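You operate a simulated robot arm through the tools that you are given. There is no shell and no other tool. Be economical: measure what you need, move in short steps, check, and stop when the job is done.

You are at the controls of a simulated two-armed robot. One attempt, no reset.

JOB
Put one of the orange brackets from the top of the wall bench on top of the purple roll. Put the teal cloth from the top of the orange bench in the grey tray. Take the clear can from the top of the orange bench and put it on the top of the wall bench. Any order will do. Set down upright: clear can.

The check looks at the end state, three seconds after you hand in, the way a careful person would. Anything else that was tipped, shoved, dropped, spilled or broken makes it a failure. Flat cloth is picked up by pressing the open fingertips on it (5 to 10 N) and closing them slowly along it; thin cloth reads only 2 to 8 mm in the jaws.

ROBOT AND FRAMES
Two 7-joint arms with two-finger parallel grippers on one trunk, on a base that drives. Base frame: it is fixed to the floor where the robot stands at the start and does not move with it; the origin is under the middle of the robot, x ahead of it, y to its left, z up; the surface under the hand at the start is at about z = 0.9. Readings come in m, degrees, newtons and seconds.
The left shoulder is at the start at [0.07, 0.13, 1.202], the right one opposite. With the tool pointing down near the work surface each hand reaches from about 0.22 to 0.52 m from the robot's upright axis, wherever it stands, measured 20 degrees to its own side. Places, roughly: grey tray [0.5, 1.25, 0.75]; teal cloth (7x11x4 cm) [0.5, 1.8, 0.8]; top of the wall bench [0.5, 0.2, 0.9]. Payload 1.57 kg a hand.
Tool frame (each hand has its own): the origin (TCP) lies between the finger pads and is the grasp point; the fingertips stand 0.03 m ahead of it; z points along the fingers, y is the line along which they close. Largest opening 0.08 m; finger width 0.017, thickness 0.012; the body of the gripper, 0.04 by 0.082 m, starts 0.08 m behind the TCP.
Orientation is told as [roll, pitch, yaw] about the base's x, y, z axes, in that order, counted from this pose: with the fingers straight down and closing along the base's y, the tool's x points along the base's -x, its y along +y and its z along -z.

CONTROLS
- The arms move only by the tool send_rows. It takes "left_commands", "right_commands" or both (then of equal length, played together; a hand with none holds still); each is a list of rows, each a list of 7 numbers: the shift along the base's x, y, z in m, then the turn, a rotation vector about the base's x, y, z in rad, then the closure in counts, from 0 (fully open) to 255 (shut). In form: [[x, y, z, ax, ay, az, fingers], ...]. A call has 1 to 12 rows; each row is the pose to reach, as a shift and turn from the pose commanded when the call began. Each row takes 0.2 s and may step no farther than 0.05 m and 8.6 degrees from the row before; otherwise, or with a gripper value out of range, the whole call is refused. A pose out of reach is approached as far as the arm can. The call stops where the force on the tool passes 40 N (or 10 N more than at its start, if that is more) or the arm is blocked; 0.2 s more then pass. The fingers move at their own pace (about 0.108 m/s each) and stop on an object; they squeeze with about 33 N. The grip force told is the motor's: it shows also when the fingers shut on nothing. Time passes only in rows, and 0.2 s behind the last, so rows that repeat a pose let the fingers close. It gives the time, the measured TCP pose, the force on the tool (base axes), the opening and the grip force at its end, in the units of the frame above (readings bear some noise), with the torque about the TCP (base axes, N m) and any sound that the robot's microphone picked up, and new pictures: "pictures" is both (left out), scene, wrist or none (wrist: the cameras of the hands that moved).
- Cameras (640 x 400 px; columns grow to the right, rows downward): "scene" is now at [0.1386, -0.01, 1.4268]; the picture's right is [-0.12, -0.99, 0.00], its down [-0.60, 0.07, -0.80] and it looks along [0.79, -0.10, -0.60] (base axes); focal length 214 px, centre (320, 200). "left" rides on the left gripper at [0.072, 0.007, -0.122] in its tool frame; the picture's right is [-0.09, 1.00, 0.00], its down [-0.84, -0.08, -0.54] and it looks along [-0.54, -0.05, 0.84] (tool axes); focal length 238 px, centre (320, 200). "right" rides on the right gripper at [0.072, -0.007, -0.122] in its tool frame; the picture's right is [0.09, 1.00, 0.00], its down [-0.84, 0.08, -0.54] and it looks along [-0.54, 0.05, 0.84] (tool axes); focal length 238 px, centre (320, 200).
- slide_trunk(by): slides the trunk up (or, below 0, down) by that many m; the arms and the scene camera ride with it, the base frame stays. It gives what a move gives, with no picture.
- roll_base(legs): drives the robot by 1 to 6 legs, each [ahead, left, turn to the left] in m, m and degrees, along the robot's own axes; the way and the turn of a leg run together, so that a leg with both is an arc; at most 1.5 m and 180 degrees a leg. The arms and the cameras ride along, it lands a little off, and it stops where it bumps. It gives what a move gives, and a new picture of the scene camera.
- head_to(pan, tilt): turns the head with the scene camera to pan (to the left, within 86 degrees either way) and tilt (down, from -29 to 69), counted from straight ahead of the robot. It gives what a move gives, and a new picture of the scene camera.
- point_at(camera, pixels): there is no depth. For up to 12 entries [column, row, z] of the newest picture of that camera ("zoom" is the newest enlarged one), the place [x, y] in the base frame at which the ray of that pixel passes the height z, good to about 0.002 m. No time passes.
- close_up(camera, box): a new picture of the part [left, top, right, bottom] of that camera's present view, enlarged. No time passes.
- hand_in(): hands the job in; it is judged then, once.

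Work in short steps. Measure before you move; look again where a grasp or a placing could have gone wrong, and mend it. You have 110 turns and 260 pictures in all, those below and enlarged ones among them. Open the grippers and draw the arms clear of the work before you hand the job in, unless the task says otherwise; then end with one line.

The tools are called as name(argument=value, ...) on one line, values as JSON. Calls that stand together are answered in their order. send_rows: Moves the arms, as the interface text tells. Its arguments: {"type":"object","properties":{"left_commands":{"type":"array","items":{"type":"array","items":{"type":"number"}}},"right_commands":{"type":"array","items":{"type":"array","items":{"type":"number"}}},"pictures":{"type":"string","enum":["both","scene","wrist","none"]}},"required":[]} The other tools are called the same way: slide_trunk (by) slides the trunk up or down; roll_base (legs) drives the base; head_to (pan, tilt) turns the head that bears the scene camera; point_at (camera, pixels) gives the place at which the rays of pixels pass given heights; close_up (camera, box) takes an enlarged picture of a part of a camera's view; hand_in () hands the job in.

At the start:

```text
time_s: 0.0
left_ee_pos: [0.3867, 0.2108, 1.2392]
left_tcp_rot: [0.0, 0.0, 0.1]
left_ft_force: [-0.7, -0.1, 0.9]
left_torque: [0.0, -0.01, -0.02]
left_width: 0.0799
left_grip_force: 0.1
right_ee_pos: [0.3721, -0.0703, 1.2468]
right_tcp_rot: [0.3, -0.2, -0.1]
right_ft_force: [-0.3, 0.1, -0.5]
right_torque: [0.03, -0.01, 0.02]
right_width: 0.0798
right_grip_force: 0.0
trunk travel left (down, up): [-0.839, 0.101]
robot x, y, heading: [0.0005, -0.0007, -0.2]
head pan, tilt: [-7.0, 36.9]
```

scene: 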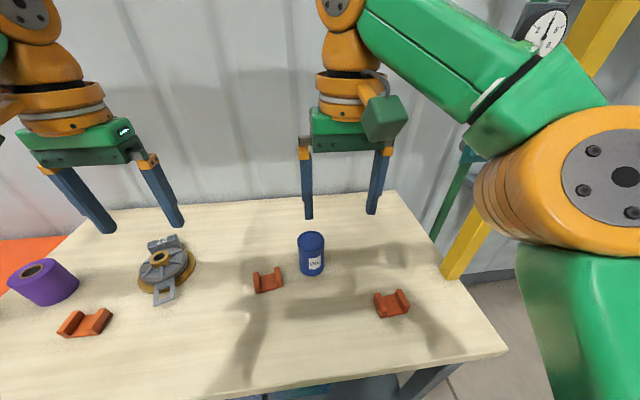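
right: 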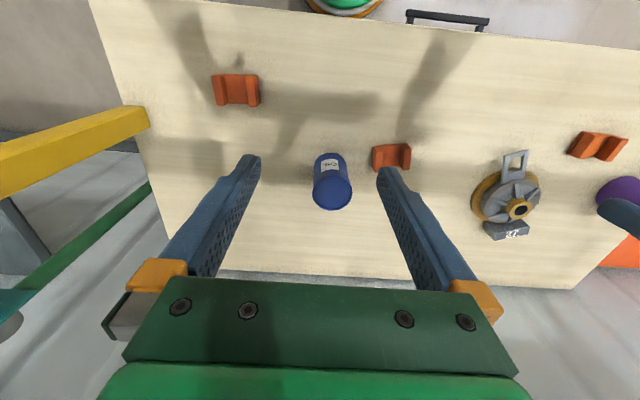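
left: 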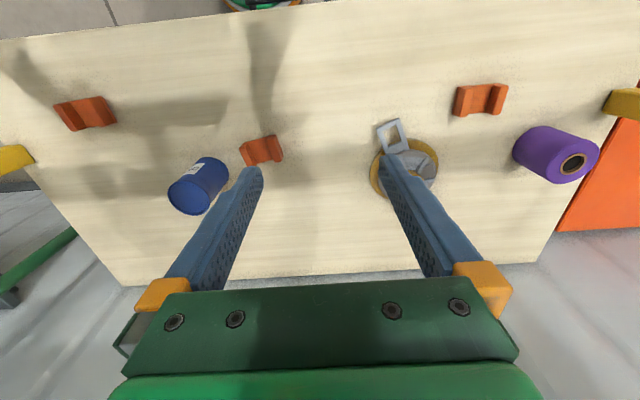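

The scene shows three orange brackets at (85,322), (268,280), (392,303), and the purple roll at (42,283). I measure them first and take a close look at the roll and its neighbouring bracket.

point_at(camera="scene", pixels=[[85, 325, 0.91], [268, 282, 0.91], [392, 305, 0.91], [50, 300, 0.9], [34, 270, 0.98], [313, 270, 0.9], [505, 350, 0.9], [228, 400, 0.9], [395, 190, 0.9], [75, 230, 0.9]])

close_up(camera="scene", box=[0, 220, 200, 345])

close_up(camera="left", box=[360, 60, 640, 235])

```text
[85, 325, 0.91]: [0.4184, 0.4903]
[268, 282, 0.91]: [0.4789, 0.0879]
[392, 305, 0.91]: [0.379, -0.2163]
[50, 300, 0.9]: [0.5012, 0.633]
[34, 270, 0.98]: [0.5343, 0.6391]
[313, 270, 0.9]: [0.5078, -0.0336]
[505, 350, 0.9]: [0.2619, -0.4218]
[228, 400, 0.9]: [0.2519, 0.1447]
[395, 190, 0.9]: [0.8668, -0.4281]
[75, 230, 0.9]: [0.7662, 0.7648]
```

```text
3.20 times, centred on (100, 282) of scene
```

zoom: 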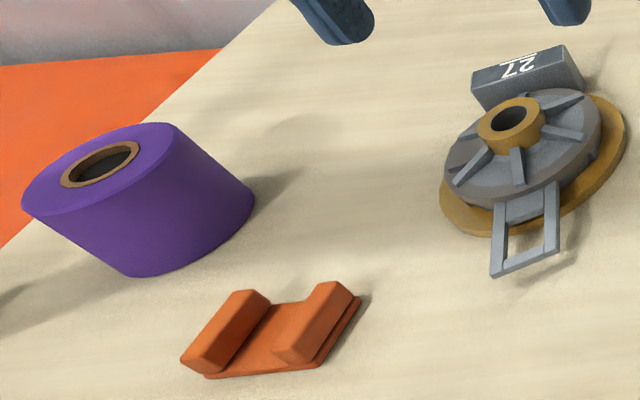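

```text
2.29 times, centred on (500, 148) of left
```

zoom: 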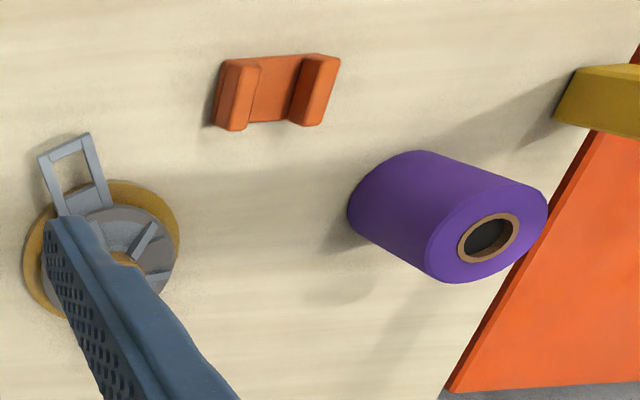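

The roll stands upright near (0.52,0.63) and the nearest bracket is near (0.42,0.49), both out of the left hand's reach. I drive left 0.4 m.

roll_base(legs=[[0, 0.4, 0]])

head_to(pan=15, tilt=45)

```text
time_s: 2.5
left_ee_pos: [0.3875, 0.6112, 1.2396]
left_tcp_rot: [0.0, 0.0, 0.2]
left_ft_force: [0.0, 0.4, 0.1]
left_torque: [0.01, 0.01, -0.01]
left_width: 0.0798
left_grip_force: 0.0
right_ee_pos: [0.373, 0.3304, 1.2475]
right_tcp_rot: [0.3, -0.2, 0.0]
right_ft_force: [0.3, 0.2, -0.3]
right_torque: [0.05, -0.03, -0.02]
right_width: 0.08
right_grip_force: 0.0
trunk travel left (down, up): [-0.839, 0.101]
robot x, y, heading: [0.0005, 0.4, -0.3]
head pan, tilt: [-7.0, 36.9]
```

scene: 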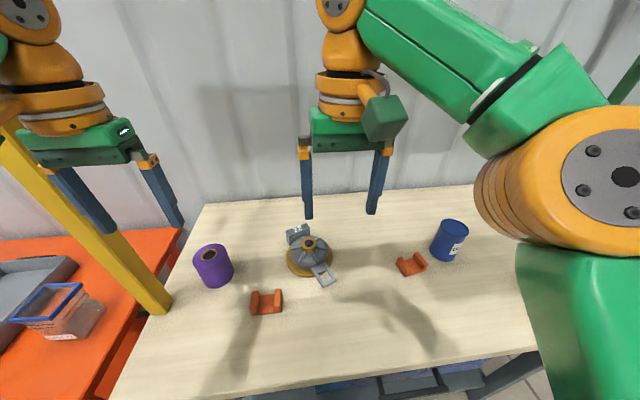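

```text
time_s: 3.4
left_ee_pos: [0.3876, 0.6141, 1.2397]
left_tcp_rot: [-0.1, 0.0, 0.1]
left_ft_force: [0.4, 0.6, 0.9]
left_torque: [0.04, -0.04, 0.01]
left_width: 0.0803
left_grip_force: 0.0
right_ee_pos: [0.3717, 0.3342, 1.2483]
right_tcp_rot: [0.0, -0.2, -0.1]
right_ft_force: [0.4, 0.7, 0.4]
right_torque: [-0.01, 0.01, 0.0]
right_width: 0.0802
right_grip_force: 0.0
trunk travel left (down, up): [-0.839, 0.101]
robot x, y, heading: [0.0004, 0.4017, -0.2]
head pan, tilt: [15.0, 45.0]
```

scene: 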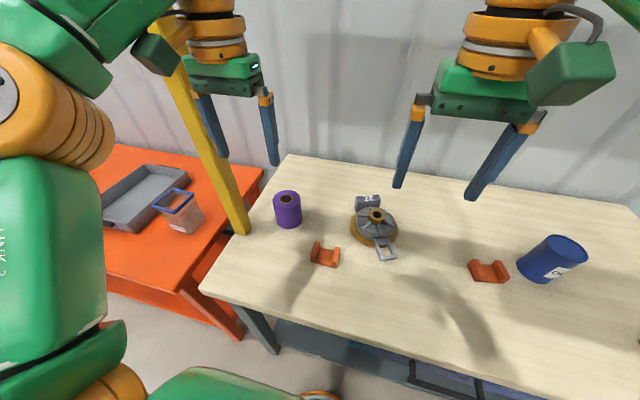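

The bracket now appears at (325,254) and the roll at (288,207). I enlarge that area for an accurate measurement.

close_up(camera="scene", box=[240, 170, 400, 270])

close_up(camera="scene", box=[80, 140, 256, 250])

```text
4.00 times, centred on (320, 220) of scene
```

zoom: 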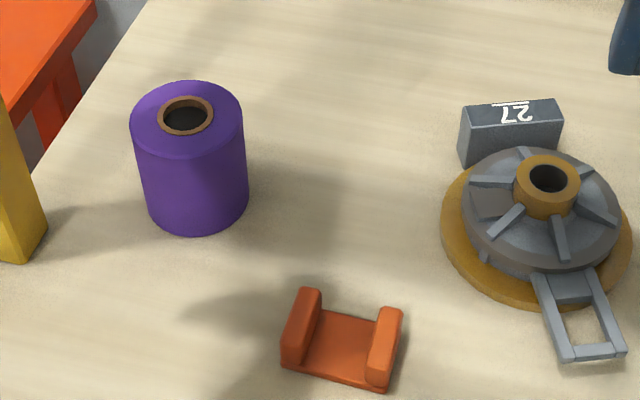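

```text
3.64 times, centred on (168, 195) of scene
```

zoom: 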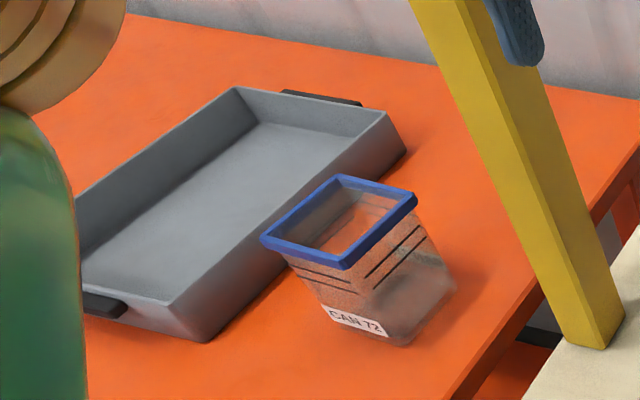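

Now I convert the enlarged positions: bracket corners and roll rim in scene pixels, can rim corners in the zoom.

point_at(camera="scene", pixels=[[310.75, 261, 0.9], [336.5, 267.5, 0.9], [315, 244.5, 0.93], [320, 243, 0.93], [335, 248, 0.93], [340.5, 247, 0.93], [288.5, 228, 0.9], [287, 199.5, 0.97], [287, 199.5, 1.0], [272.5, 201, 0.98], [300.5, 201, 0.98]])

point_at(camera="zoom", pixels=[[262, 242, 0.85], [342, 267, 0.85], [415, 197, 0.85], [338, 178, 0.85], [400, 345, 0.75], [325, 310, 0.75], [457, 285, 0.75], [200, 340, 0.75], [405, 150, 0.75], [600, 345, 0.9]])

```text
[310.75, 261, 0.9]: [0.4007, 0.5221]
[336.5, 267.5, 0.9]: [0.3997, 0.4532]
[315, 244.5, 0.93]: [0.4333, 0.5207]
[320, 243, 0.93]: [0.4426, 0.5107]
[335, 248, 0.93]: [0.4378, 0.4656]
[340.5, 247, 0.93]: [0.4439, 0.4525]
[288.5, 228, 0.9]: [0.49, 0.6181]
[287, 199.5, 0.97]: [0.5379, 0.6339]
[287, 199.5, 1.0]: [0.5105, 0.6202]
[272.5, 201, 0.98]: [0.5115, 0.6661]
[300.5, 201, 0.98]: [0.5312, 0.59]
```

```text
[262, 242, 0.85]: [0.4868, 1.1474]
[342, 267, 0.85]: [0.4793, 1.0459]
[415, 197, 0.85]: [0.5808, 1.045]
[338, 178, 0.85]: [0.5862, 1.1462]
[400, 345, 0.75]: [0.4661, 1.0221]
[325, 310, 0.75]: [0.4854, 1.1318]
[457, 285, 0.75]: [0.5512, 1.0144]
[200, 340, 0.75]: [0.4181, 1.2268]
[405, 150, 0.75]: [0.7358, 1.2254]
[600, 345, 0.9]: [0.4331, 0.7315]
```

The bracket spans about x 0.40–0.443 and y 0.452–0.522, so I can grip it across y (7 cm). The roll is at about (0.525,0.632) and needs the base slightly nearer, so I look down to check the clearance to the table.

head_to(pan=0, tilt=69)

```text
time_s: 4.2
left_ee_pos: [0.3866, 0.614, 1.2402]
left_tcp_rot: [-0.2, 0.0, 0.1]
left_ft_force: [0.7, -0.5, 0.1]
left_torque: [0.01, 0.0, 0.01]
left_width: 0.0801
left_grip_force: 0.1
right_ee_pos: [0.3723, 0.3334, 1.2478]
right_tcp_rot: [0.3, -0.3, -0.1]
right_ft_force: [-0.6, -0.2, -0.8]
right_torque: [-0.01, 0.0, -0.01]
right_width: 0.0799
right_grip_force: 0.0
trunk travel left (down, up): [-0.839, 0.101]
robot x, y, heading: [0.0014, 0.4013, 0.2]
head pan, tilt: [0.0, 68.8]
```

scene: 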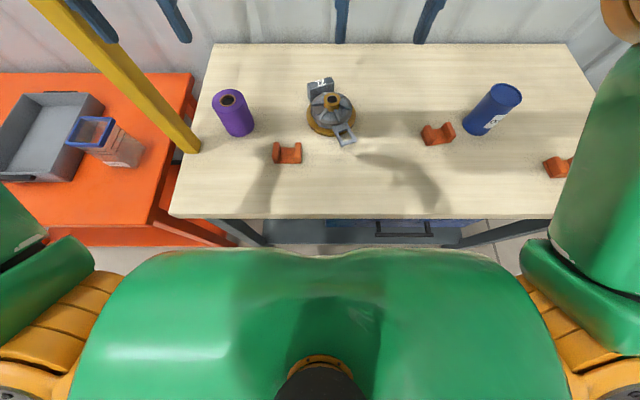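

A yellow post stands on the table's left corner at about (0.43,0.735), so I'll work on the roll with the right hand and drive around with the robot backed off. First I measure the post and the orange bench's edges, and move the right hand out to the right.

point_at(camera="scene", pixels=[[188, 152, 0.9], [200, 148, 0.9], [170, 215, 0.9], [150, 222, 0.75], [30, 228, 0.75], [195, 75, 0.75], [213, 45, 0.9], [232, 98, 0.985]])

send_rows(right_commands=[[0, -0.04, 0, 0, 0, 0, 0], [0, -0.08, 0, 0, 0, 0, 0], [0, -0.12, 0, 0, 0, 0, 0], [0, -0.16, 0, 0, 0, 0, 0], [0, -0.18, 0, 0, 0, 0, 0]], pictures="none")

```text
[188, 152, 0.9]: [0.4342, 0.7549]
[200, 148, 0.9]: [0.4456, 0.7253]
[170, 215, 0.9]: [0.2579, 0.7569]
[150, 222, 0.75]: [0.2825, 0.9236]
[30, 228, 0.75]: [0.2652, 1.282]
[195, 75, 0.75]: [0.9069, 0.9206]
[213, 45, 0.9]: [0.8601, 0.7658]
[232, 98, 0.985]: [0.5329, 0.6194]
```

```text
time_s: 5.5
left_ee_pos: [0.3868, 0.6123, 1.2409]
left_tcp_rot: [-0.1, 0.1, 0.1]
left_ft_force: [-0.9, -0.2, -0.3]
left_torque: [-0.02, -0.01, 0.01]
left_width: 0.0801
left_grip_force: 0.1
right_ee_pos: [0.3719, 0.1505, 1.2459]
right_tcp_rot: [0.2, -0.2, -0.1]
right_ft_force: [-0.8, 1.0, 0.0]
right_torque: [0.02, 0.0, 0.01]
right_width: 0.0801
right_grip_force: 0.1
trunk travel left (down, up): [-0.839, 0.101]
robot x, y, heading: [0.0027, 0.4026, 0.0]
head pan, tilt: [0.0, 68.8]
```

Now I back off, go left 0.35 m, and come forward again so that the post falls between the hands.

roll_base(legs=[[-0.35, 0, 0], [0, 0.35, 0], [0.36, 0, 0]])

head_to(pan=-15, tilt=55)

```text
time_s: 11.5
left_ee_pos: [0.3947, 0.9658, 1.2405]
left_tcp_rot: [-0.1, -0.1, 0.0]
left_ft_force: [-0.4, 0.2, 0.0]
left_torque: [0.0, -0.07, 0.0]
left_width: 0.0799
left_grip_force: 0.0
right_ee_pos: [0.3775, 0.5058, 1.2474]
right_tcp_rot: [0.3, -0.3, -0.3]
right_ft_force: [0.0, -0.2, 0.7]
right_torque: [-0.01, -0.01, 0.03]
right_width: 0.08
right_grip_force: 0.0
trunk travel left (down, up): [-0.839, 0.101]
robot x, y, heading: [0.005, 0.7594, -0.0]
head pan, tilt: [0.0, 68.8]
```

scene: 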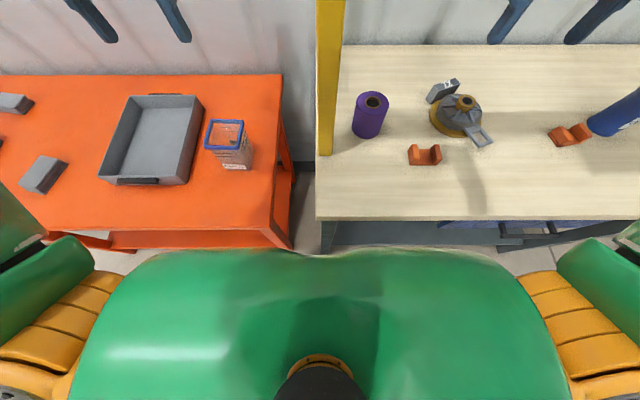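

```text
time_s: 12.3
left_ee_pos: [0.3964, 0.9657, 1.2397]
left_tcp_rot: [-0.1, -0.1, -0.1]
left_ft_force: [0.0, -0.6, 0.0]
left_torque: [0.0, 0.01, -0.02]
left_width: 0.0799
left_grip_force: 0.0
right_ee_pos: [0.3798, 0.5053, 1.2463]
right_tcp_rot: [0.2, -0.2, -0.3]
right_ft_force: [0.1, -0.6, -0.4]
right_torque: [-0.01, 0.02, 0.0]
right_width: 0.0801
right_grip_force: 0.0
trunk travel left (down, up): [-0.839, 0.101]
robot x, y, heading: [0.0101, 0.7589, -0.6]
head pan, tilt: [-15.0, 55.0]
```

scene: 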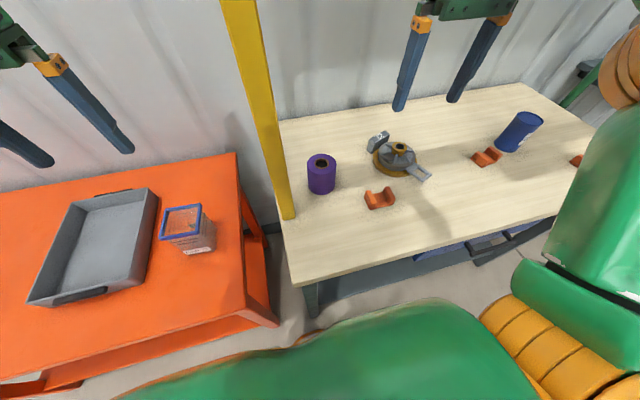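

The bracket at (380,198) is now ahead of the right hand. I enlarge it to remeasure.

close_up(camera="scene", box=[296, 130, 440, 220])

close_up(camera="right", box=[0, 0, 640, 400])

```text
4.44 times, centred on (368, 175) of scene
```

zoom: 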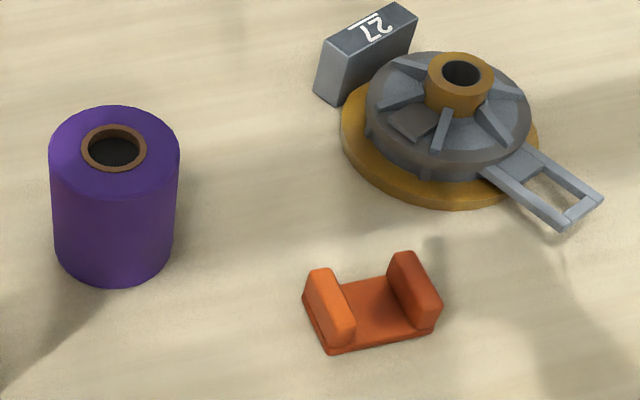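

```text
1.00 times, centred on (320, 200) of right (not enlarged: the box is as wide or as high as the picture)
```

zoom: 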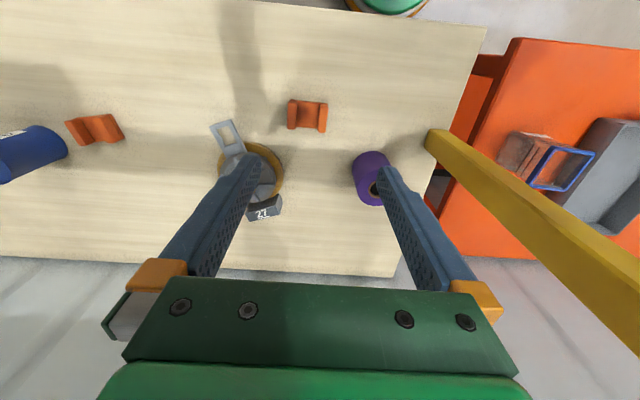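

The wrist view shows the bracket square at (288–327, 100–131). I measure it there.

point_at(camera="zoom", pixels=[[288, 104, 0.92], [288, 128, 0.92], [327, 104, 0.92], [326, 131, 0.92], [307, 103, 0.905], [307, 128, 0.905], [370, 193, 0.985], [370, 155, 0.9]])

close_up(camera="right", box=[240, 70, 400, 170])

```text
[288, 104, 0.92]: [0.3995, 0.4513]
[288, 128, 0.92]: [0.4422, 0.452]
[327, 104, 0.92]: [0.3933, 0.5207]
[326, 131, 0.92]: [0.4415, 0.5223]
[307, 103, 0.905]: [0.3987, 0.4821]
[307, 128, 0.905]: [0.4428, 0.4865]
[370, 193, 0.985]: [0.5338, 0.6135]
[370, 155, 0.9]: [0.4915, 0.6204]
```

```text
4.00 times, centred on (320, 120) of right
```

zoom: 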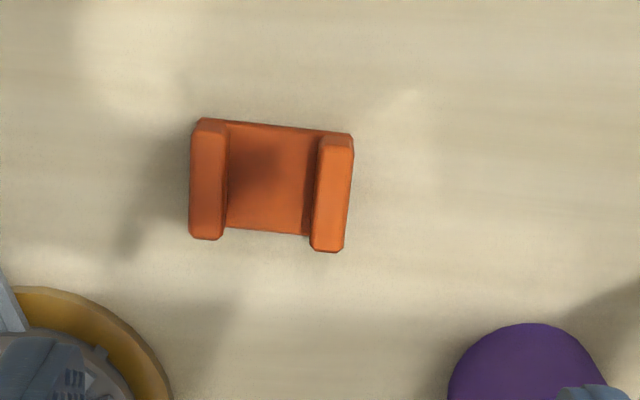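

I get the ridge-top corners from this enlarged picture for yaw and centre.

point_at(camera="zoom", pixels=[[197, 130, 0.925], [191, 236, 0.925], [353, 145, 0.925], [343, 247, 0.925], [228, 122, 0.905], [320, 128, 0.905], [228, 228, 0.905], [306, 234, 0.905]])

```text
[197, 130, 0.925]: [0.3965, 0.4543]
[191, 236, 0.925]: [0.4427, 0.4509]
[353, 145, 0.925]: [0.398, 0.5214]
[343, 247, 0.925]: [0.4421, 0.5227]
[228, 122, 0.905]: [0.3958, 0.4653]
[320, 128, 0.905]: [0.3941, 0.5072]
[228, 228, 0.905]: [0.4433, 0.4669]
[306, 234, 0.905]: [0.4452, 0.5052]
```

Bracket centre (0.420,0.487), yaw near 0, ~7 cm across. I descend the right hand to TCP z≈0.985, just above, and look.

send_rows(right_commands=[[0.02, -0.01, -0.04, 0, 0, 0.006, 0], [0.04, -0.018, -0.08, 0, 0, 0.006, 0], [0.04, -0.018, -0.12, 0, 0, 0.006, 0], [0.04, -0.018, -0.16, 0, 0, 0.006, 0], [0.04, -0.018, -0.2, 0, 0, 0.006, 0], [0.04, -0.018, -0.24, 0, 0, 0.006, 0], [0.04, -0.018, -0.26, 0, 0, 0.006, 0], [0.04, -0.018, -0.26, 0, 0, 0.006, 0]])

```text
time_s: 14.1
left_ee_pos: [0.3962, 0.9656, 1.2391]
left_tcp_rot: [-0.2, 0.1, -0.1]
left_ft_force: [0.4, -0.9, -0.9]
left_torque: [0.01, 0.0, 0.02]
left_width: 0.08
left_grip_force: 0.1
right_ee_pos: [0.4211, 0.4868, 0.9868]
right_tcp_rot: [0.2, -0.2, -0.1]
right_ft_force: [-0.5, 0.7, 0.8]
right_torque: [0.03, -0.01, -0.02]
right_width: 0.08
right_grip_force: 0.1
trunk travel left (down, up): [-0.839, 0.101]
robot x, y, heading: [0.0076, 0.7568, 0.0]
head pan, tilt: [-15.0, 55.0]
```

scene: 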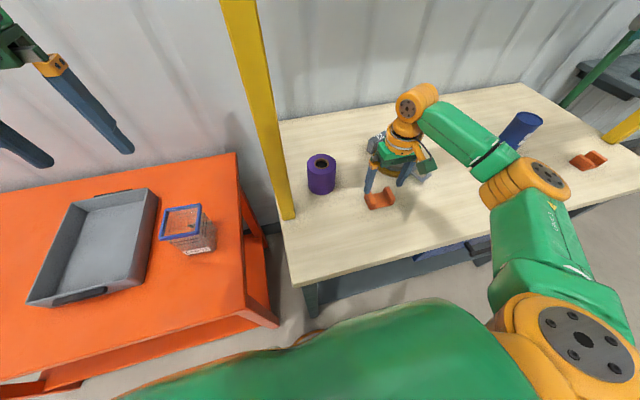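
right: 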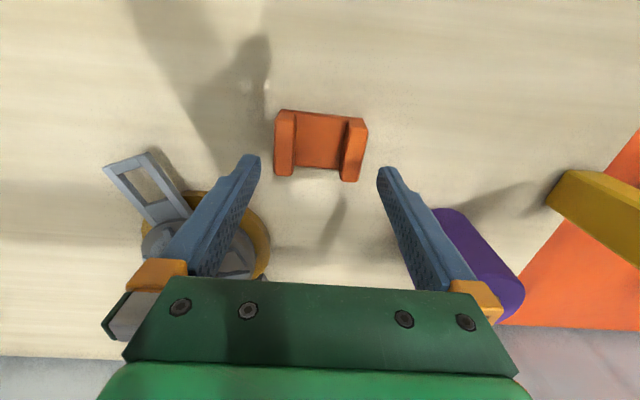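

I remeasure the ridge edges from the nearer wrist view: left outer (275–274), right outer (368–357).

close_up(camera="right", box=[240, 80, 400, 180])

point_at(camera="right", pixels=[[276, 117, 0.925], [274, 175, 0.925], [368, 126, 0.925], [358, 181, 0.925], [320, 117, 0.905], [320, 168, 0.905]])

```text
4.00 times, centred on (320, 130) of right
```

zoom: 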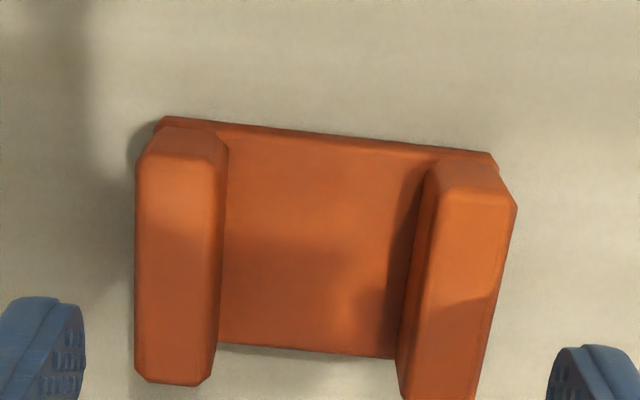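

```text
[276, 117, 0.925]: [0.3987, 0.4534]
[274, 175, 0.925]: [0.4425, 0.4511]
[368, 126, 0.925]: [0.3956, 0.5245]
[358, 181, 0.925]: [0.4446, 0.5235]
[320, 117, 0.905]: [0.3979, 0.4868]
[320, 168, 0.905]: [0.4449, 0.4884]
```

Centre y ≈0.488, x≈0.421; clearance about 4 mm a side. I descend in small steps with a +1 mm shift.

send_rows(right_commands=[[0, 0.001, -0.01, 0, 0, 0, 0], [0, 0.001, -0.02, 0, 0, 0, 0], [0, 0.001, -0.03, 0, 0, 0, 0], [0, 0.001, -0.04, 0, 0, 0, 0], [0, 0.001, -0.048, 0, 0, 0, 0], [0, 0.001, -0.048, 0, 0, 0, 0]], pictures="wrist")

```text
time_s: 15.5
left_ee_pos: [0.397, 0.9664, 1.2397]
left_tcp_rot: [-0.1, 0.0, -0.2]
left_ft_force: [0.5, -1.1, -0.1]
left_torque: [0.0, 0.01, 0.02]
left_width: 0.0801
left_grip_force: 0.1
right_ee_pos: [0.4193, 0.4889, 0.9377]
right_tcp_rot: [0.2, -0.2, 0.0]
right_ft_force: [-0.5, 0.5, -0.1]
right_torque: [-0.02, 0.02, -0.03]
right_width: 0.0802
right_grip_force: 0.1
trunk travel left (down, up): [-0.839, 0.101]
robot x, y, heading: [0.0093, 0.7587, -0.0]
head pan, tilt: [-15.0, 55.0]
```

right: 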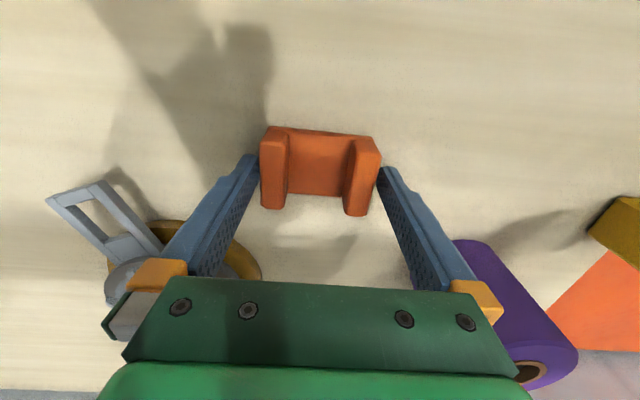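

The fingertips straddle the ridges with no contact. I close, then lift.

send_rows(right_commands=[[0, 0, 0, 0, 0, 0, 120], [0, 0, 0, 0, 0, 0, 120], [0, 0, 0.0, 0, 0, 0, 120], [0, 0, 0.03, 0, 0, 0, 120], [0, 0, 0.07, 0, 0, 0, 120], [0, 0, 0.11, 0, 0, 0, 120], [0, 0, 0.15, 0, 0, 0, 120], [0, 0, 0.15, 0, 0, 0, 120]])

```text
time_s: 17.3
left_ee_pos: [0.3963, 0.9654, 1.2392]
left_tcp_rot: [-0.1, -0.1, -0.1]
left_ft_force: [0.2, 0.2, 0.0]
left_torque: [0.01, 0.0, 0.01]
left_width: 0.0799
left_grip_force: 0.0
right_ee_pos: [0.4194, 0.488, 1.0882]
right_tcp_rot: [0.1, -0.2, 0.0]
right_ft_force: [0.2, -1.3, -0.6]
right_torque: [-0.01, -0.01, -0.01]
right_width: 0.0707
right_grip_force: 32.9
trunk travel left (down, up): [-0.839, 0.101]
robot x, y, heading: [0.0081, 0.7566, -0.2]
head pan, tilt: [-15.0, 55.0]
```

scene: 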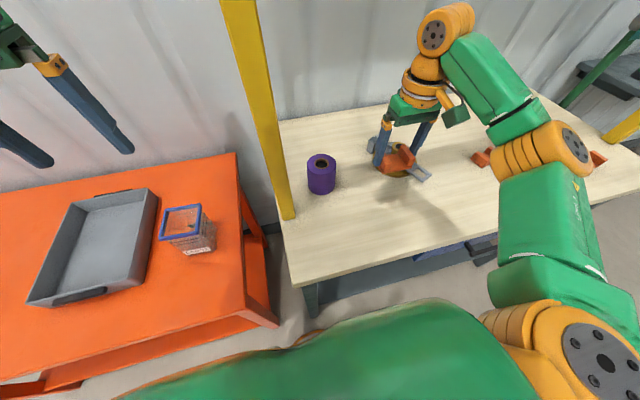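
right: 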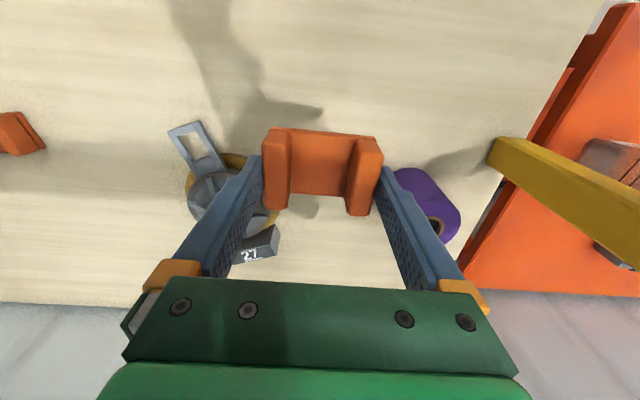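

Bracket held (0.0707 m). Now I triangulate the roll's top centre from this view: hole centre at about (321.6,163.3), sides in close-up.

close_up(camera="scene", box=[290, 140, 354, 200])

point_at(camera="scene", pixels=[[321.6, 163.3, 0.97], [321.6, 163.3, 0.985], [321.6, 163.3, 1.0], [321.9, 194.6, 0.9]])

```text
6.67 times, centred on (322, 170) of scene
```

zoom: 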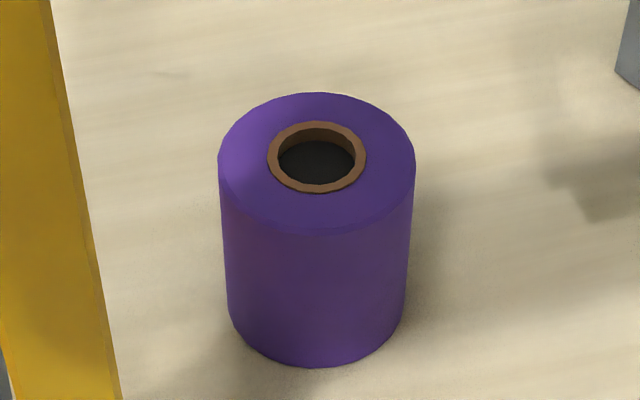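

```text
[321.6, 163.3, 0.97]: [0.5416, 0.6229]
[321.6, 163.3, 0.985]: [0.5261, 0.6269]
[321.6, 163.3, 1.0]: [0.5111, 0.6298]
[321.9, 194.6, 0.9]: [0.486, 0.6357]
```

point_at(camera="zoom", pixels=[[218, 165, 0.985], [415, 165, 0.985], [316, 93, 0.985], [316, 233, 0.985], [316, 158, 0.985], [315, 366, 0.9], [120, 385, 0.9]])

```text
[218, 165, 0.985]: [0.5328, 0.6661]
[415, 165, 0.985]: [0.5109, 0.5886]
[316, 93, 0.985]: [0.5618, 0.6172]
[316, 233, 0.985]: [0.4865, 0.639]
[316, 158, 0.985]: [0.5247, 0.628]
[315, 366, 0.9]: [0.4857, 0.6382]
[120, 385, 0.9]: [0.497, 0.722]
```

Roll: centre (0.524,0.628), top z 0.985, Ø 8 cm. I carry the bracket there, x first then y, staying above the top.

send_rows(right_commands=[[0.035, 0, 0, 0, 0, 0, 120], [0.07, 0, 0, 0, 0, 0, 120], [0.103, 0.02, 0, 0, 0, 0, 120], [0.103, 0.06, 0, 0, 0, 0, 120], [0.103, 0.1, 0, 0, 0, 0, 120], [0.103, 0.14, 0, 0, 0, 0, 120], [0.103, 0.14, -0.03, 0, 0, 0, 120], [0.103, 0.14, -0.03, 0, 0, 0, 120]])

```text
time_s: 19.1
left_ee_pos: [0.396, 0.9652, 1.2384]
left_tcp_rot: [-0.1, 0.0, -0.1]
left_ft_force: [-0.7, -0.1, 0.9]
left_torque: [0.02, 0.02, 0.01]
left_width: 0.08
left_grip_force: 0.0
right_ee_pos: [0.4926, 0.6087, 1.0707]
right_tcp_rot: [0.0, -0.2, -0.1]
right_ft_force: [0.1, 0.2, -0.8]
right_torque: [-0.02, -0.02, -0.01]
right_width: 0.0711
right_grip_force: 33.4
right hand out of reach, approached as far as the arm can: row 2, 3, 4, 5, 6, 7, 8
trunk travel left (down, up): [-0.839, 0.101]
robot x, y, heading: [0.0106, 0.757, -0.2]
head pan, tilt: [-15.0, 55.0]
```

scene: 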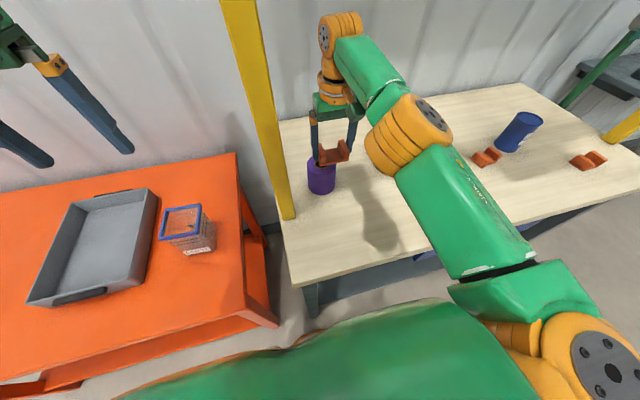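
right: 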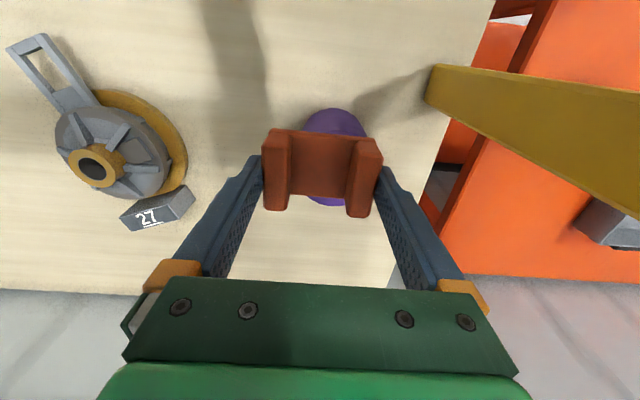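

The arm is at full stretch 3 cm short. I drive forward 0.045 m (hand rides safely above the roll).

roll_base(legs=[[0.045, 0, 0]])

send_rows(right_commands=[[0, 0, 0, 0, 0, 0, 120]], pictures="wrist")

```text
time_s: 20.0
left_ee_pos: [0.4325, 0.9659, 1.2427]
left_tcp_rot: [0.0, -0.4, -0.2]
left_ft_force: [-1.3, -0.3, 0.6]
left_torque: [0.02, -0.04, -0.01]
left_width: 0.0802
left_grip_force: 0.1
right_ee_pos: [0.5303, 0.6092, 1.0748]
right_tcp_rot: [0.2, -0.8, 0.1]
right_ft_force: [-1.3, -0.9, 0.8]
right_torque: [-0.02, -0.05, 0.01]
right_width: 0.0708
right_grip_force: 33.5
trunk travel left (down, up): [-0.839, 0.101]
robot x, y, heading: [0.0572, 0.7524, -0.4]
head pan, tilt: [-15.0, 55.0]
```

scene: 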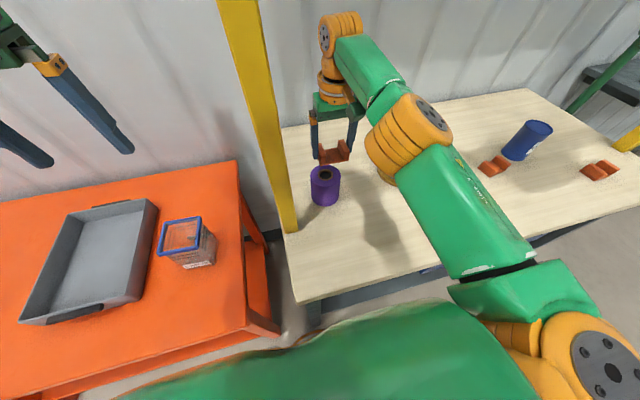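

```text
time_s: 20.4
left_ee_pos: [0.4441, 0.9661, 1.2381]
left_tcp_rot: [-0.1, 0.2, 0.0]
left_ft_force: [0.3, 0.3, -0.9]
left_torque: [0.01, -0.01, 0.0]
left_width: 0.0798
left_grip_force: 0.0
right_ee_pos: [0.5403, 0.6095, 1.0698]
right_tcp_rot: [0.0, -0.2, -0.1]
right_ft_force: [-0.2, 0.4, -0.6]
right_torque: [-0.02, 0.0, -0.01]
right_width: 0.071
right_grip_force: 33.1
trunk travel left (down, up): [-0.839, 0.101]
robot x, y, heading: [0.0535, 0.7546, -0.1]
head pan, tilt: [-15.0, 55.0]
```

right: 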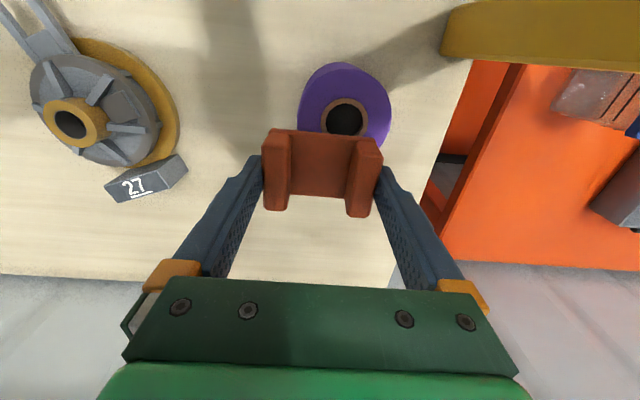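

Hand now at (0.540,0.6095,1.070). I remeasure the roll from the wrist view: hole centre (344,118), edges (300..391).

point_at(camera="right", pixels=[[344, 118, 0.985], [300, 110, 0.985], [391, 118, 0.985], [344, 118, 0.98]])

send_rows(right_commands=[[-0.009, 0.009, 0, 0, 0, 0, 120], [-0.018, 0.0185, 0, 0, 0, 0, 120], [-0.018, 0.0185, 0, 0, 0, 0, 120]], pictures="both")

```text
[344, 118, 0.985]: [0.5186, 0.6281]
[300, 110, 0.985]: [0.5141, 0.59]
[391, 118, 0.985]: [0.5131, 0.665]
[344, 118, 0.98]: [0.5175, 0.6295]
```

```text
time_s: 21.2
left_ee_pos: [0.4403, 0.9658, 1.2405]
left_tcp_rot: [-0.2, 0.0, 0.0]
left_ft_force: [-0.3, 0.8, -0.4]
left_torque: [-0.01, 0.0, 0.0]
left_width: 0.0801
left_grip_force: 0.1
right_ee_pos: [0.5188, 0.6266, 1.0708]
right_tcp_rot: [0.1, -0.2, 0.0]
right_ft_force: [-0.1, -0.2, -0.7]
right_torque: [-0.01, 0.05, 0.0]
right_width: 0.0709
right_grip_force: 33.5
trunk travel left (down, up): [-0.839, 0.101]
robot x, y, heading: [0.0538, 0.7561, -0.3]
head pan, tilt: [-15.0, 55.0]
```

scene: 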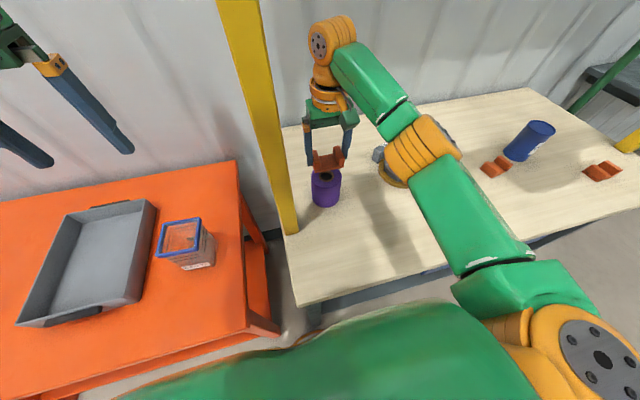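
right: 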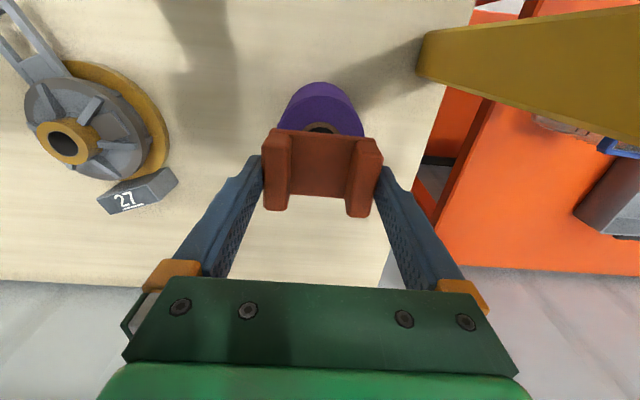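

Nearly centred above the roll. I shift +2 mm/+1 mm and lower to about 3 mm above it.

send_rows(right_commands=[[0.002, 0.001, -0.015, 0, 0, 0, 120], [0.002, 0.001, -0.03, 0, 0, 0, 120], [0.002, 0.001, -0.04, 0, 0, 0, 120], [0.002, 0.001, -0.045, 0, 0, 0, 120], [0.002, 0.001, -0.045, 0, 0, 0, 120]], pictures="wrist")

close_up(camera="scene", box=[280, 120, 376, 220])

```text
time_s: 22.4
left_ee_pos: [0.4396, 0.966, 1.2406]
left_tcp_rot: [0.0, -0.1, -0.1]
left_ft_force: [0.0, 0.8, -0.3]
left_torque: [0.01, 0.0, -0.01]
left_width: 0.0804
left_grip_force: 0.1
right_ee_pos: [0.52, 0.6277, 1.0283]
right_tcp_rot: [0.1, -0.5, 0.0]
right_ft_force: [5.0, -1.9, 16.9]
right_torque: [-0.31, 0.04, 0.06]
right_width: 0.0707
right_grip_force: 33.0
trunk travel left (down, up): [-0.839, 0.101]
robot x, y, heading: [0.0534, 0.7544, -0.1]
head pan, tilt: [-15.0, 55.0]
```

right: 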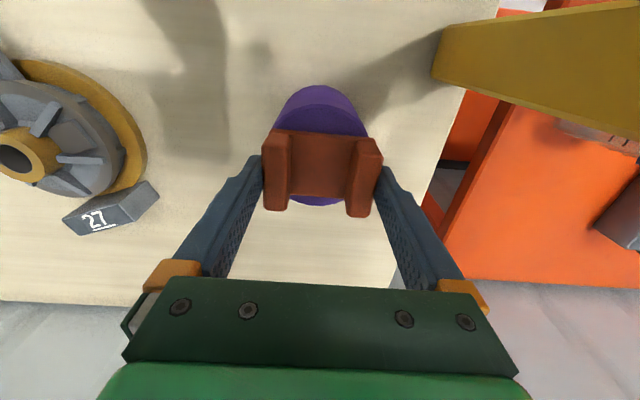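

```text
4.00 times, centred on (328, 170) of scene
```

zoom: 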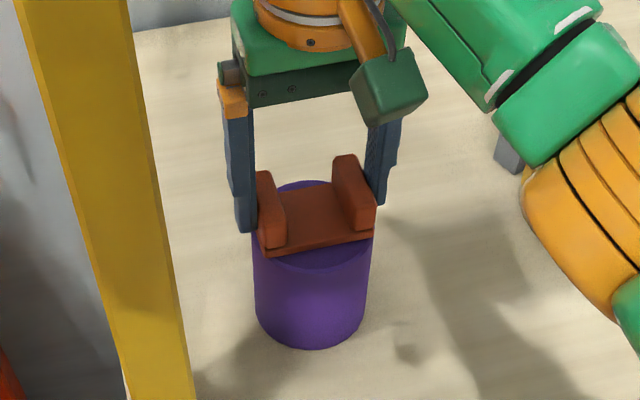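

Already in contact at 17 N (roll top ~0.99), well centred. I ease up 1.5 mm, open, and rise.

send_rows(right_commands=[[0, 0, 0.0015, 0, 0, 0, 120], [0, 0, 0.0015, 0, 0, 0, 60], [0, 0, 0.0015, 0, 0, 0, 0], [0, 0, 0.0015, 0, 0, 0, 0], [0, 0, 0.01, 0, 0, 0, 0], [0, 0, 0.02, 0, 0, 0, 0], [0, 0, 0.04, 0, 0, 0, 0], [0, 0, 0.07, 0, 0, 0, 0], [0, 0, 0.11, 0, 0, 0, 0], [0, 0, 0.15, 0, 0, 0, 0]])

close_up(camera="scene", box=[280, 120, 376, 220])

```text
time_s: 24.6
left_ee_pos: [0.4397, 0.9665, 1.2406]
left_tcp_rot: [-0.1, -0.1, -0.1]
left_ft_force: [0.0, -0.2, 0.0]
left_torque: [0.0, 0.0, -0.04]
left_width: 0.08
left_grip_force: 0.0
right_ee_pos: [0.5006, 0.6215, 1.1712]
right_tcp_rot: [0.2, -0.3, 0.1]
right_ft_force: [-0.9, 0.6, 0.3]
right_torque: [-0.02, -0.02, 0.0]
right_width: 0.08
right_grip_force: 0.1
right hand out of reach, approached as far as the arm can: row 9, 10
trunk travel left (down, up): [-0.839, 0.101]
robot x, y, heading: [0.0486, 0.7574, -0.1]
head pan, tilt: [-15.0, 55.0]
```

scene: 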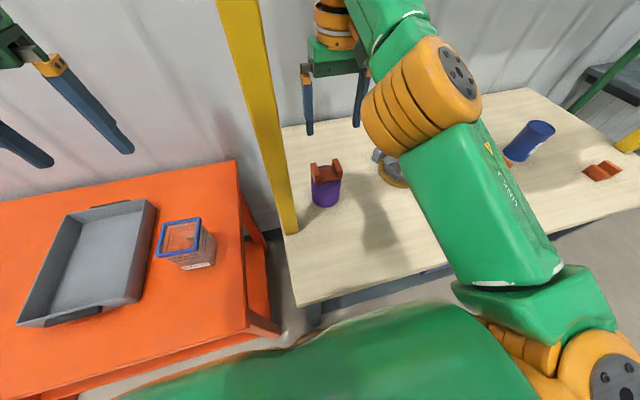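
right: 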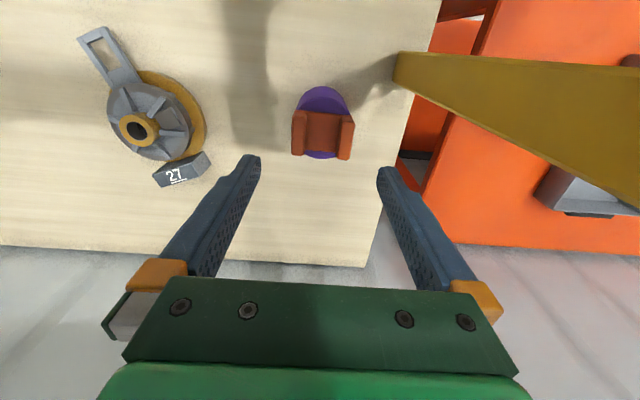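

```text
4.00 times, centred on (328, 170) of scene
```

zoom: 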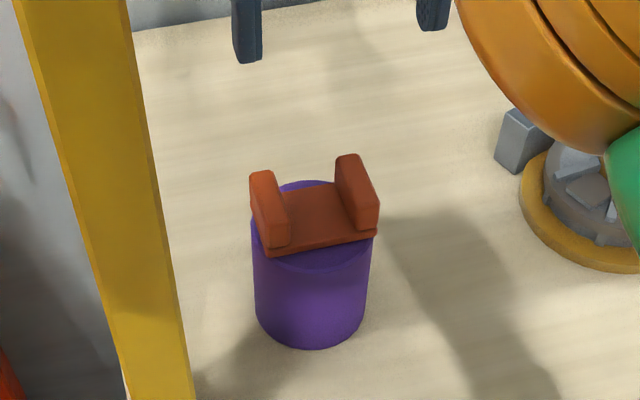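

The bracket sits on the roll. I withdraw the right hand to the right, then back and up.

send_rows(right_commands=[[0, -0.045, 0, 0, 0, 0, 0], [-0.02, -0.09, 0.02, 0, 0, 0, 0], [-0.05, -0.12, 0.04, 0, 0, 0, 0], [-0.09, -0.13, 0.06, 0, 0, 0, 0], [-0.13, -0.13, 0.07, 0, 0, 0, 0], [-0.16, -0.13, 0.08, 0, 0, 0, 0]], pictures="none")

head_to(pan=35, tilt=50)

close_up(camera="left", box=[0, 0, 640, 400])

```text
refused: row 2 steps farther than a row can; nothing moved
```

```text
time_s: 25.8
left_ee_pos: [0.4409, 0.966, 1.2391]
left_tcp_rot: [-0.2, 0.0, 0.0]
left_ft_force: [-0.3, 0.5, 0.1]
left_torque: [-0.01, 0.05, 0.0]
left_width: 0.0803
left_grip_force: 0.1
right_ee_pos: [0.502, 0.6212, 1.1691]
right_tcp_rot: [0.2, -0.2, 0.0]
right_ft_force: [0.4, -0.2, 0.5]
right_torque: [0.01, -0.02, 0.0]
right_width: 0.0801
right_grip_force: 0.0
trunk travel left (down, up): [-0.839, 0.101]
robot x, y, heading: [0.0534, 0.7607, -0.2]
head pan, tilt: [35.0, 50.0]
```

scene: 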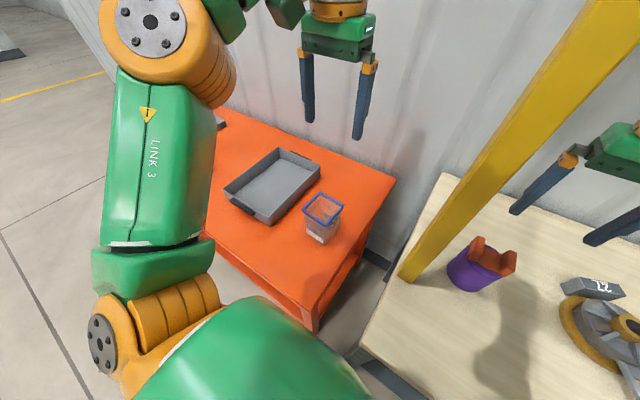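

```text
1.00 times, centred on (320, 200) of left (not enlarged: the box is as wide or as high as the picture)
```

zoom: 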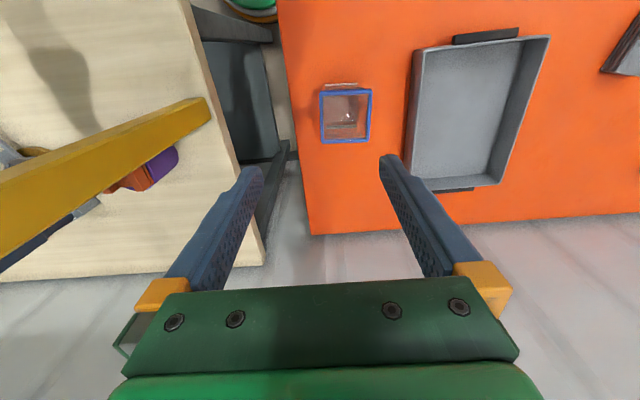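

I retry the right-hand retreat with smaller steps and measure the can's rim from the left wrist view (320–371, 88–143).

send_rows(right_commands=[[0, -0.045, 0, 0, 0, 0, 0], [-0.01, -0.085, 0.01, 0, 0, 0, 0], [-0.035, -0.115, 0.03, 0, 0, 0, 0], [-0.07, -0.13, 0.05, 0, 0, 0, 0], [-0.11, -0.13, 0.06, 0, 0, 0, 0], [-0.15, -0.13, 0.07, 0, 0, 0, 0]], pictures="none")

point_at(camera="zoom", pixels=[[320, 89, 0.85], [373, 88, 0.85], [370, 143, 0.85], [321, 142, 0.85], [320, 89, 0.83], [370, 143, 0.83], [324, 83, 0.75], [358, 83, 0.75]])

close_up(camera="left", box=[290, 60, 418, 160])

close_up(camera="scene", box=[270, 170, 366, 260])

```text
time_s: 27.2
left_ee_pos: [0.4379, 0.9661, 1.2404]
left_tcp_rot: [-0.2, -0.1, -0.1]
left_ft_force: [-0.4, -0.1, 0.1]
left_torque: [0.03, -0.03, -0.02]
left_width: 0.08
left_grip_force: 0.0
right_ee_pos: [0.3497, 0.4901, 1.2402]
right_tcp_rot: [0.3, -0.3, 0.0]
right_ft_force: [-0.2, -0.3, -0.1]
right_torque: [0.01, -0.05, 0.02]
right_width: 0.0801
right_grip_force: 0.1
right hand out of reach, approached as far as the arm can: row 1, 2
trunk travel left (down, up): [-0.839, 0.101]
robot x, y, heading: [0.0557, 0.7578, -0.0]
head pan, tilt: [35.0, 50.0]
```

```text
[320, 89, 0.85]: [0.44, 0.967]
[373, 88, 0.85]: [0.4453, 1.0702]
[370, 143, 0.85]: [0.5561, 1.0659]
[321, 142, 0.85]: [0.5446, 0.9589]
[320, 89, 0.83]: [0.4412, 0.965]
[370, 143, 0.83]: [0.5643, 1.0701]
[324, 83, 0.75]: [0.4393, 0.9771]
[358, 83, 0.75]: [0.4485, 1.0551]
```

```text
4.00 times, centred on (354, 110) of left
```

zoom: 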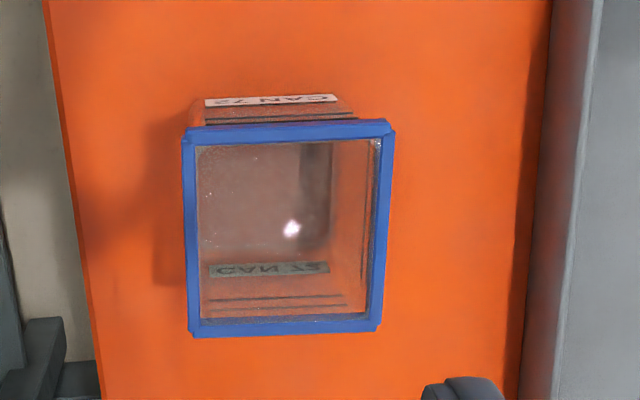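

```text
4.44 times, centred on (318, 215) of scene
```

zoom: 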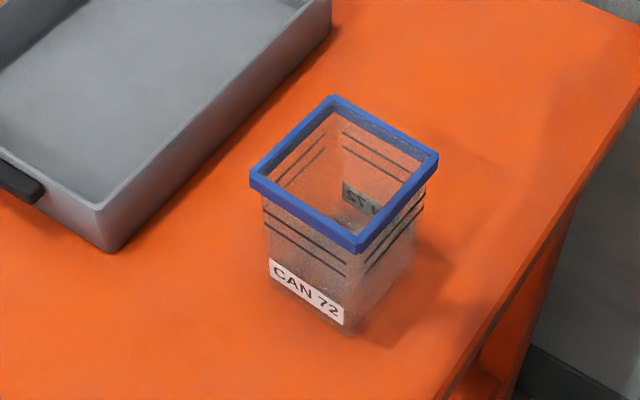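

The two views disagree at z=0.85, so the rim is higher. I triangulate using the scene zoom corners at several heights.

point_at(camera="zoom", pixels=[[250, 183, 0.88], [357, 245, 0.88], [438, 160, 0.88], [334, 98, 0.88], [250, 183, 0.91], [438, 160, 0.91], [357, 245, 0.91], [334, 98, 0.91], [345, 333, 0.75], [272, 292, 0.75], [412, 285, 0.75]])

point_at(camera="left", pixels=[[337, 94, 0.88], [387, 92, 0.88], [384, 142, 0.88], [338, 142, 0.88], [337, 94, 0.91], [384, 142, 0.91]])

```text
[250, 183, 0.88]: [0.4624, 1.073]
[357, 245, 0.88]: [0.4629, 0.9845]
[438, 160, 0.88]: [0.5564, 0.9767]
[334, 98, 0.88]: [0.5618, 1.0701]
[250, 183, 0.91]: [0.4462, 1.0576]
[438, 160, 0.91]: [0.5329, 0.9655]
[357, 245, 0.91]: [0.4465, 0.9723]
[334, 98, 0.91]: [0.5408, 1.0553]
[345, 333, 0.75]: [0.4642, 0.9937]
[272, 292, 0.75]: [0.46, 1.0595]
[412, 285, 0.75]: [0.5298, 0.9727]
```

```text
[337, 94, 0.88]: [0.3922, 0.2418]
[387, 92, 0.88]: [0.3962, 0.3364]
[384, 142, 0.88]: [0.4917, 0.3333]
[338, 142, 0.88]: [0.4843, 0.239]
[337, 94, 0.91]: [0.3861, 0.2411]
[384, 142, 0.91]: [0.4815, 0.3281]
```

Triangulating gives the rim at z≈0.92 and the base maybe near 0.80. I check the orange bench's height with its far right corner (395,180).

close_up(camera="scene", box=[260, 160, 420, 340])

point_at(camera="scene", pixels=[[396, 180, 0.75], [396, 180, 0.8], [314, 310, 0.75], [314, 310, 0.8], [269, 224, 0.75], [269, 224, 0.8]])

```text
2.22 times, centred on (340, 250) of scene
```

zoom: 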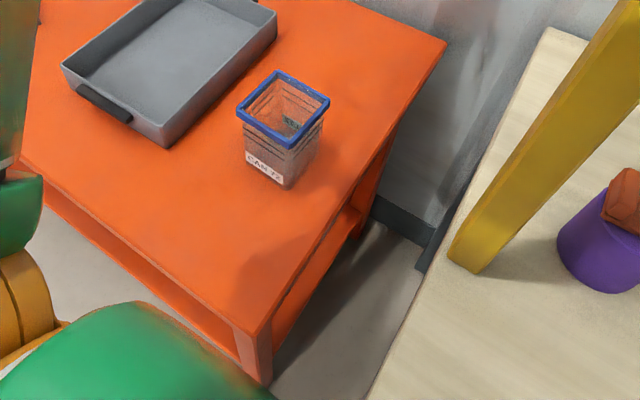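

```text
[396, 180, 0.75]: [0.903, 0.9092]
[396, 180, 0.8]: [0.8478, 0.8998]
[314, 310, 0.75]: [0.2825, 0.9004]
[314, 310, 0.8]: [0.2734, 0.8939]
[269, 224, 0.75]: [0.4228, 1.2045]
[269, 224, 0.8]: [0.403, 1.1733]
```

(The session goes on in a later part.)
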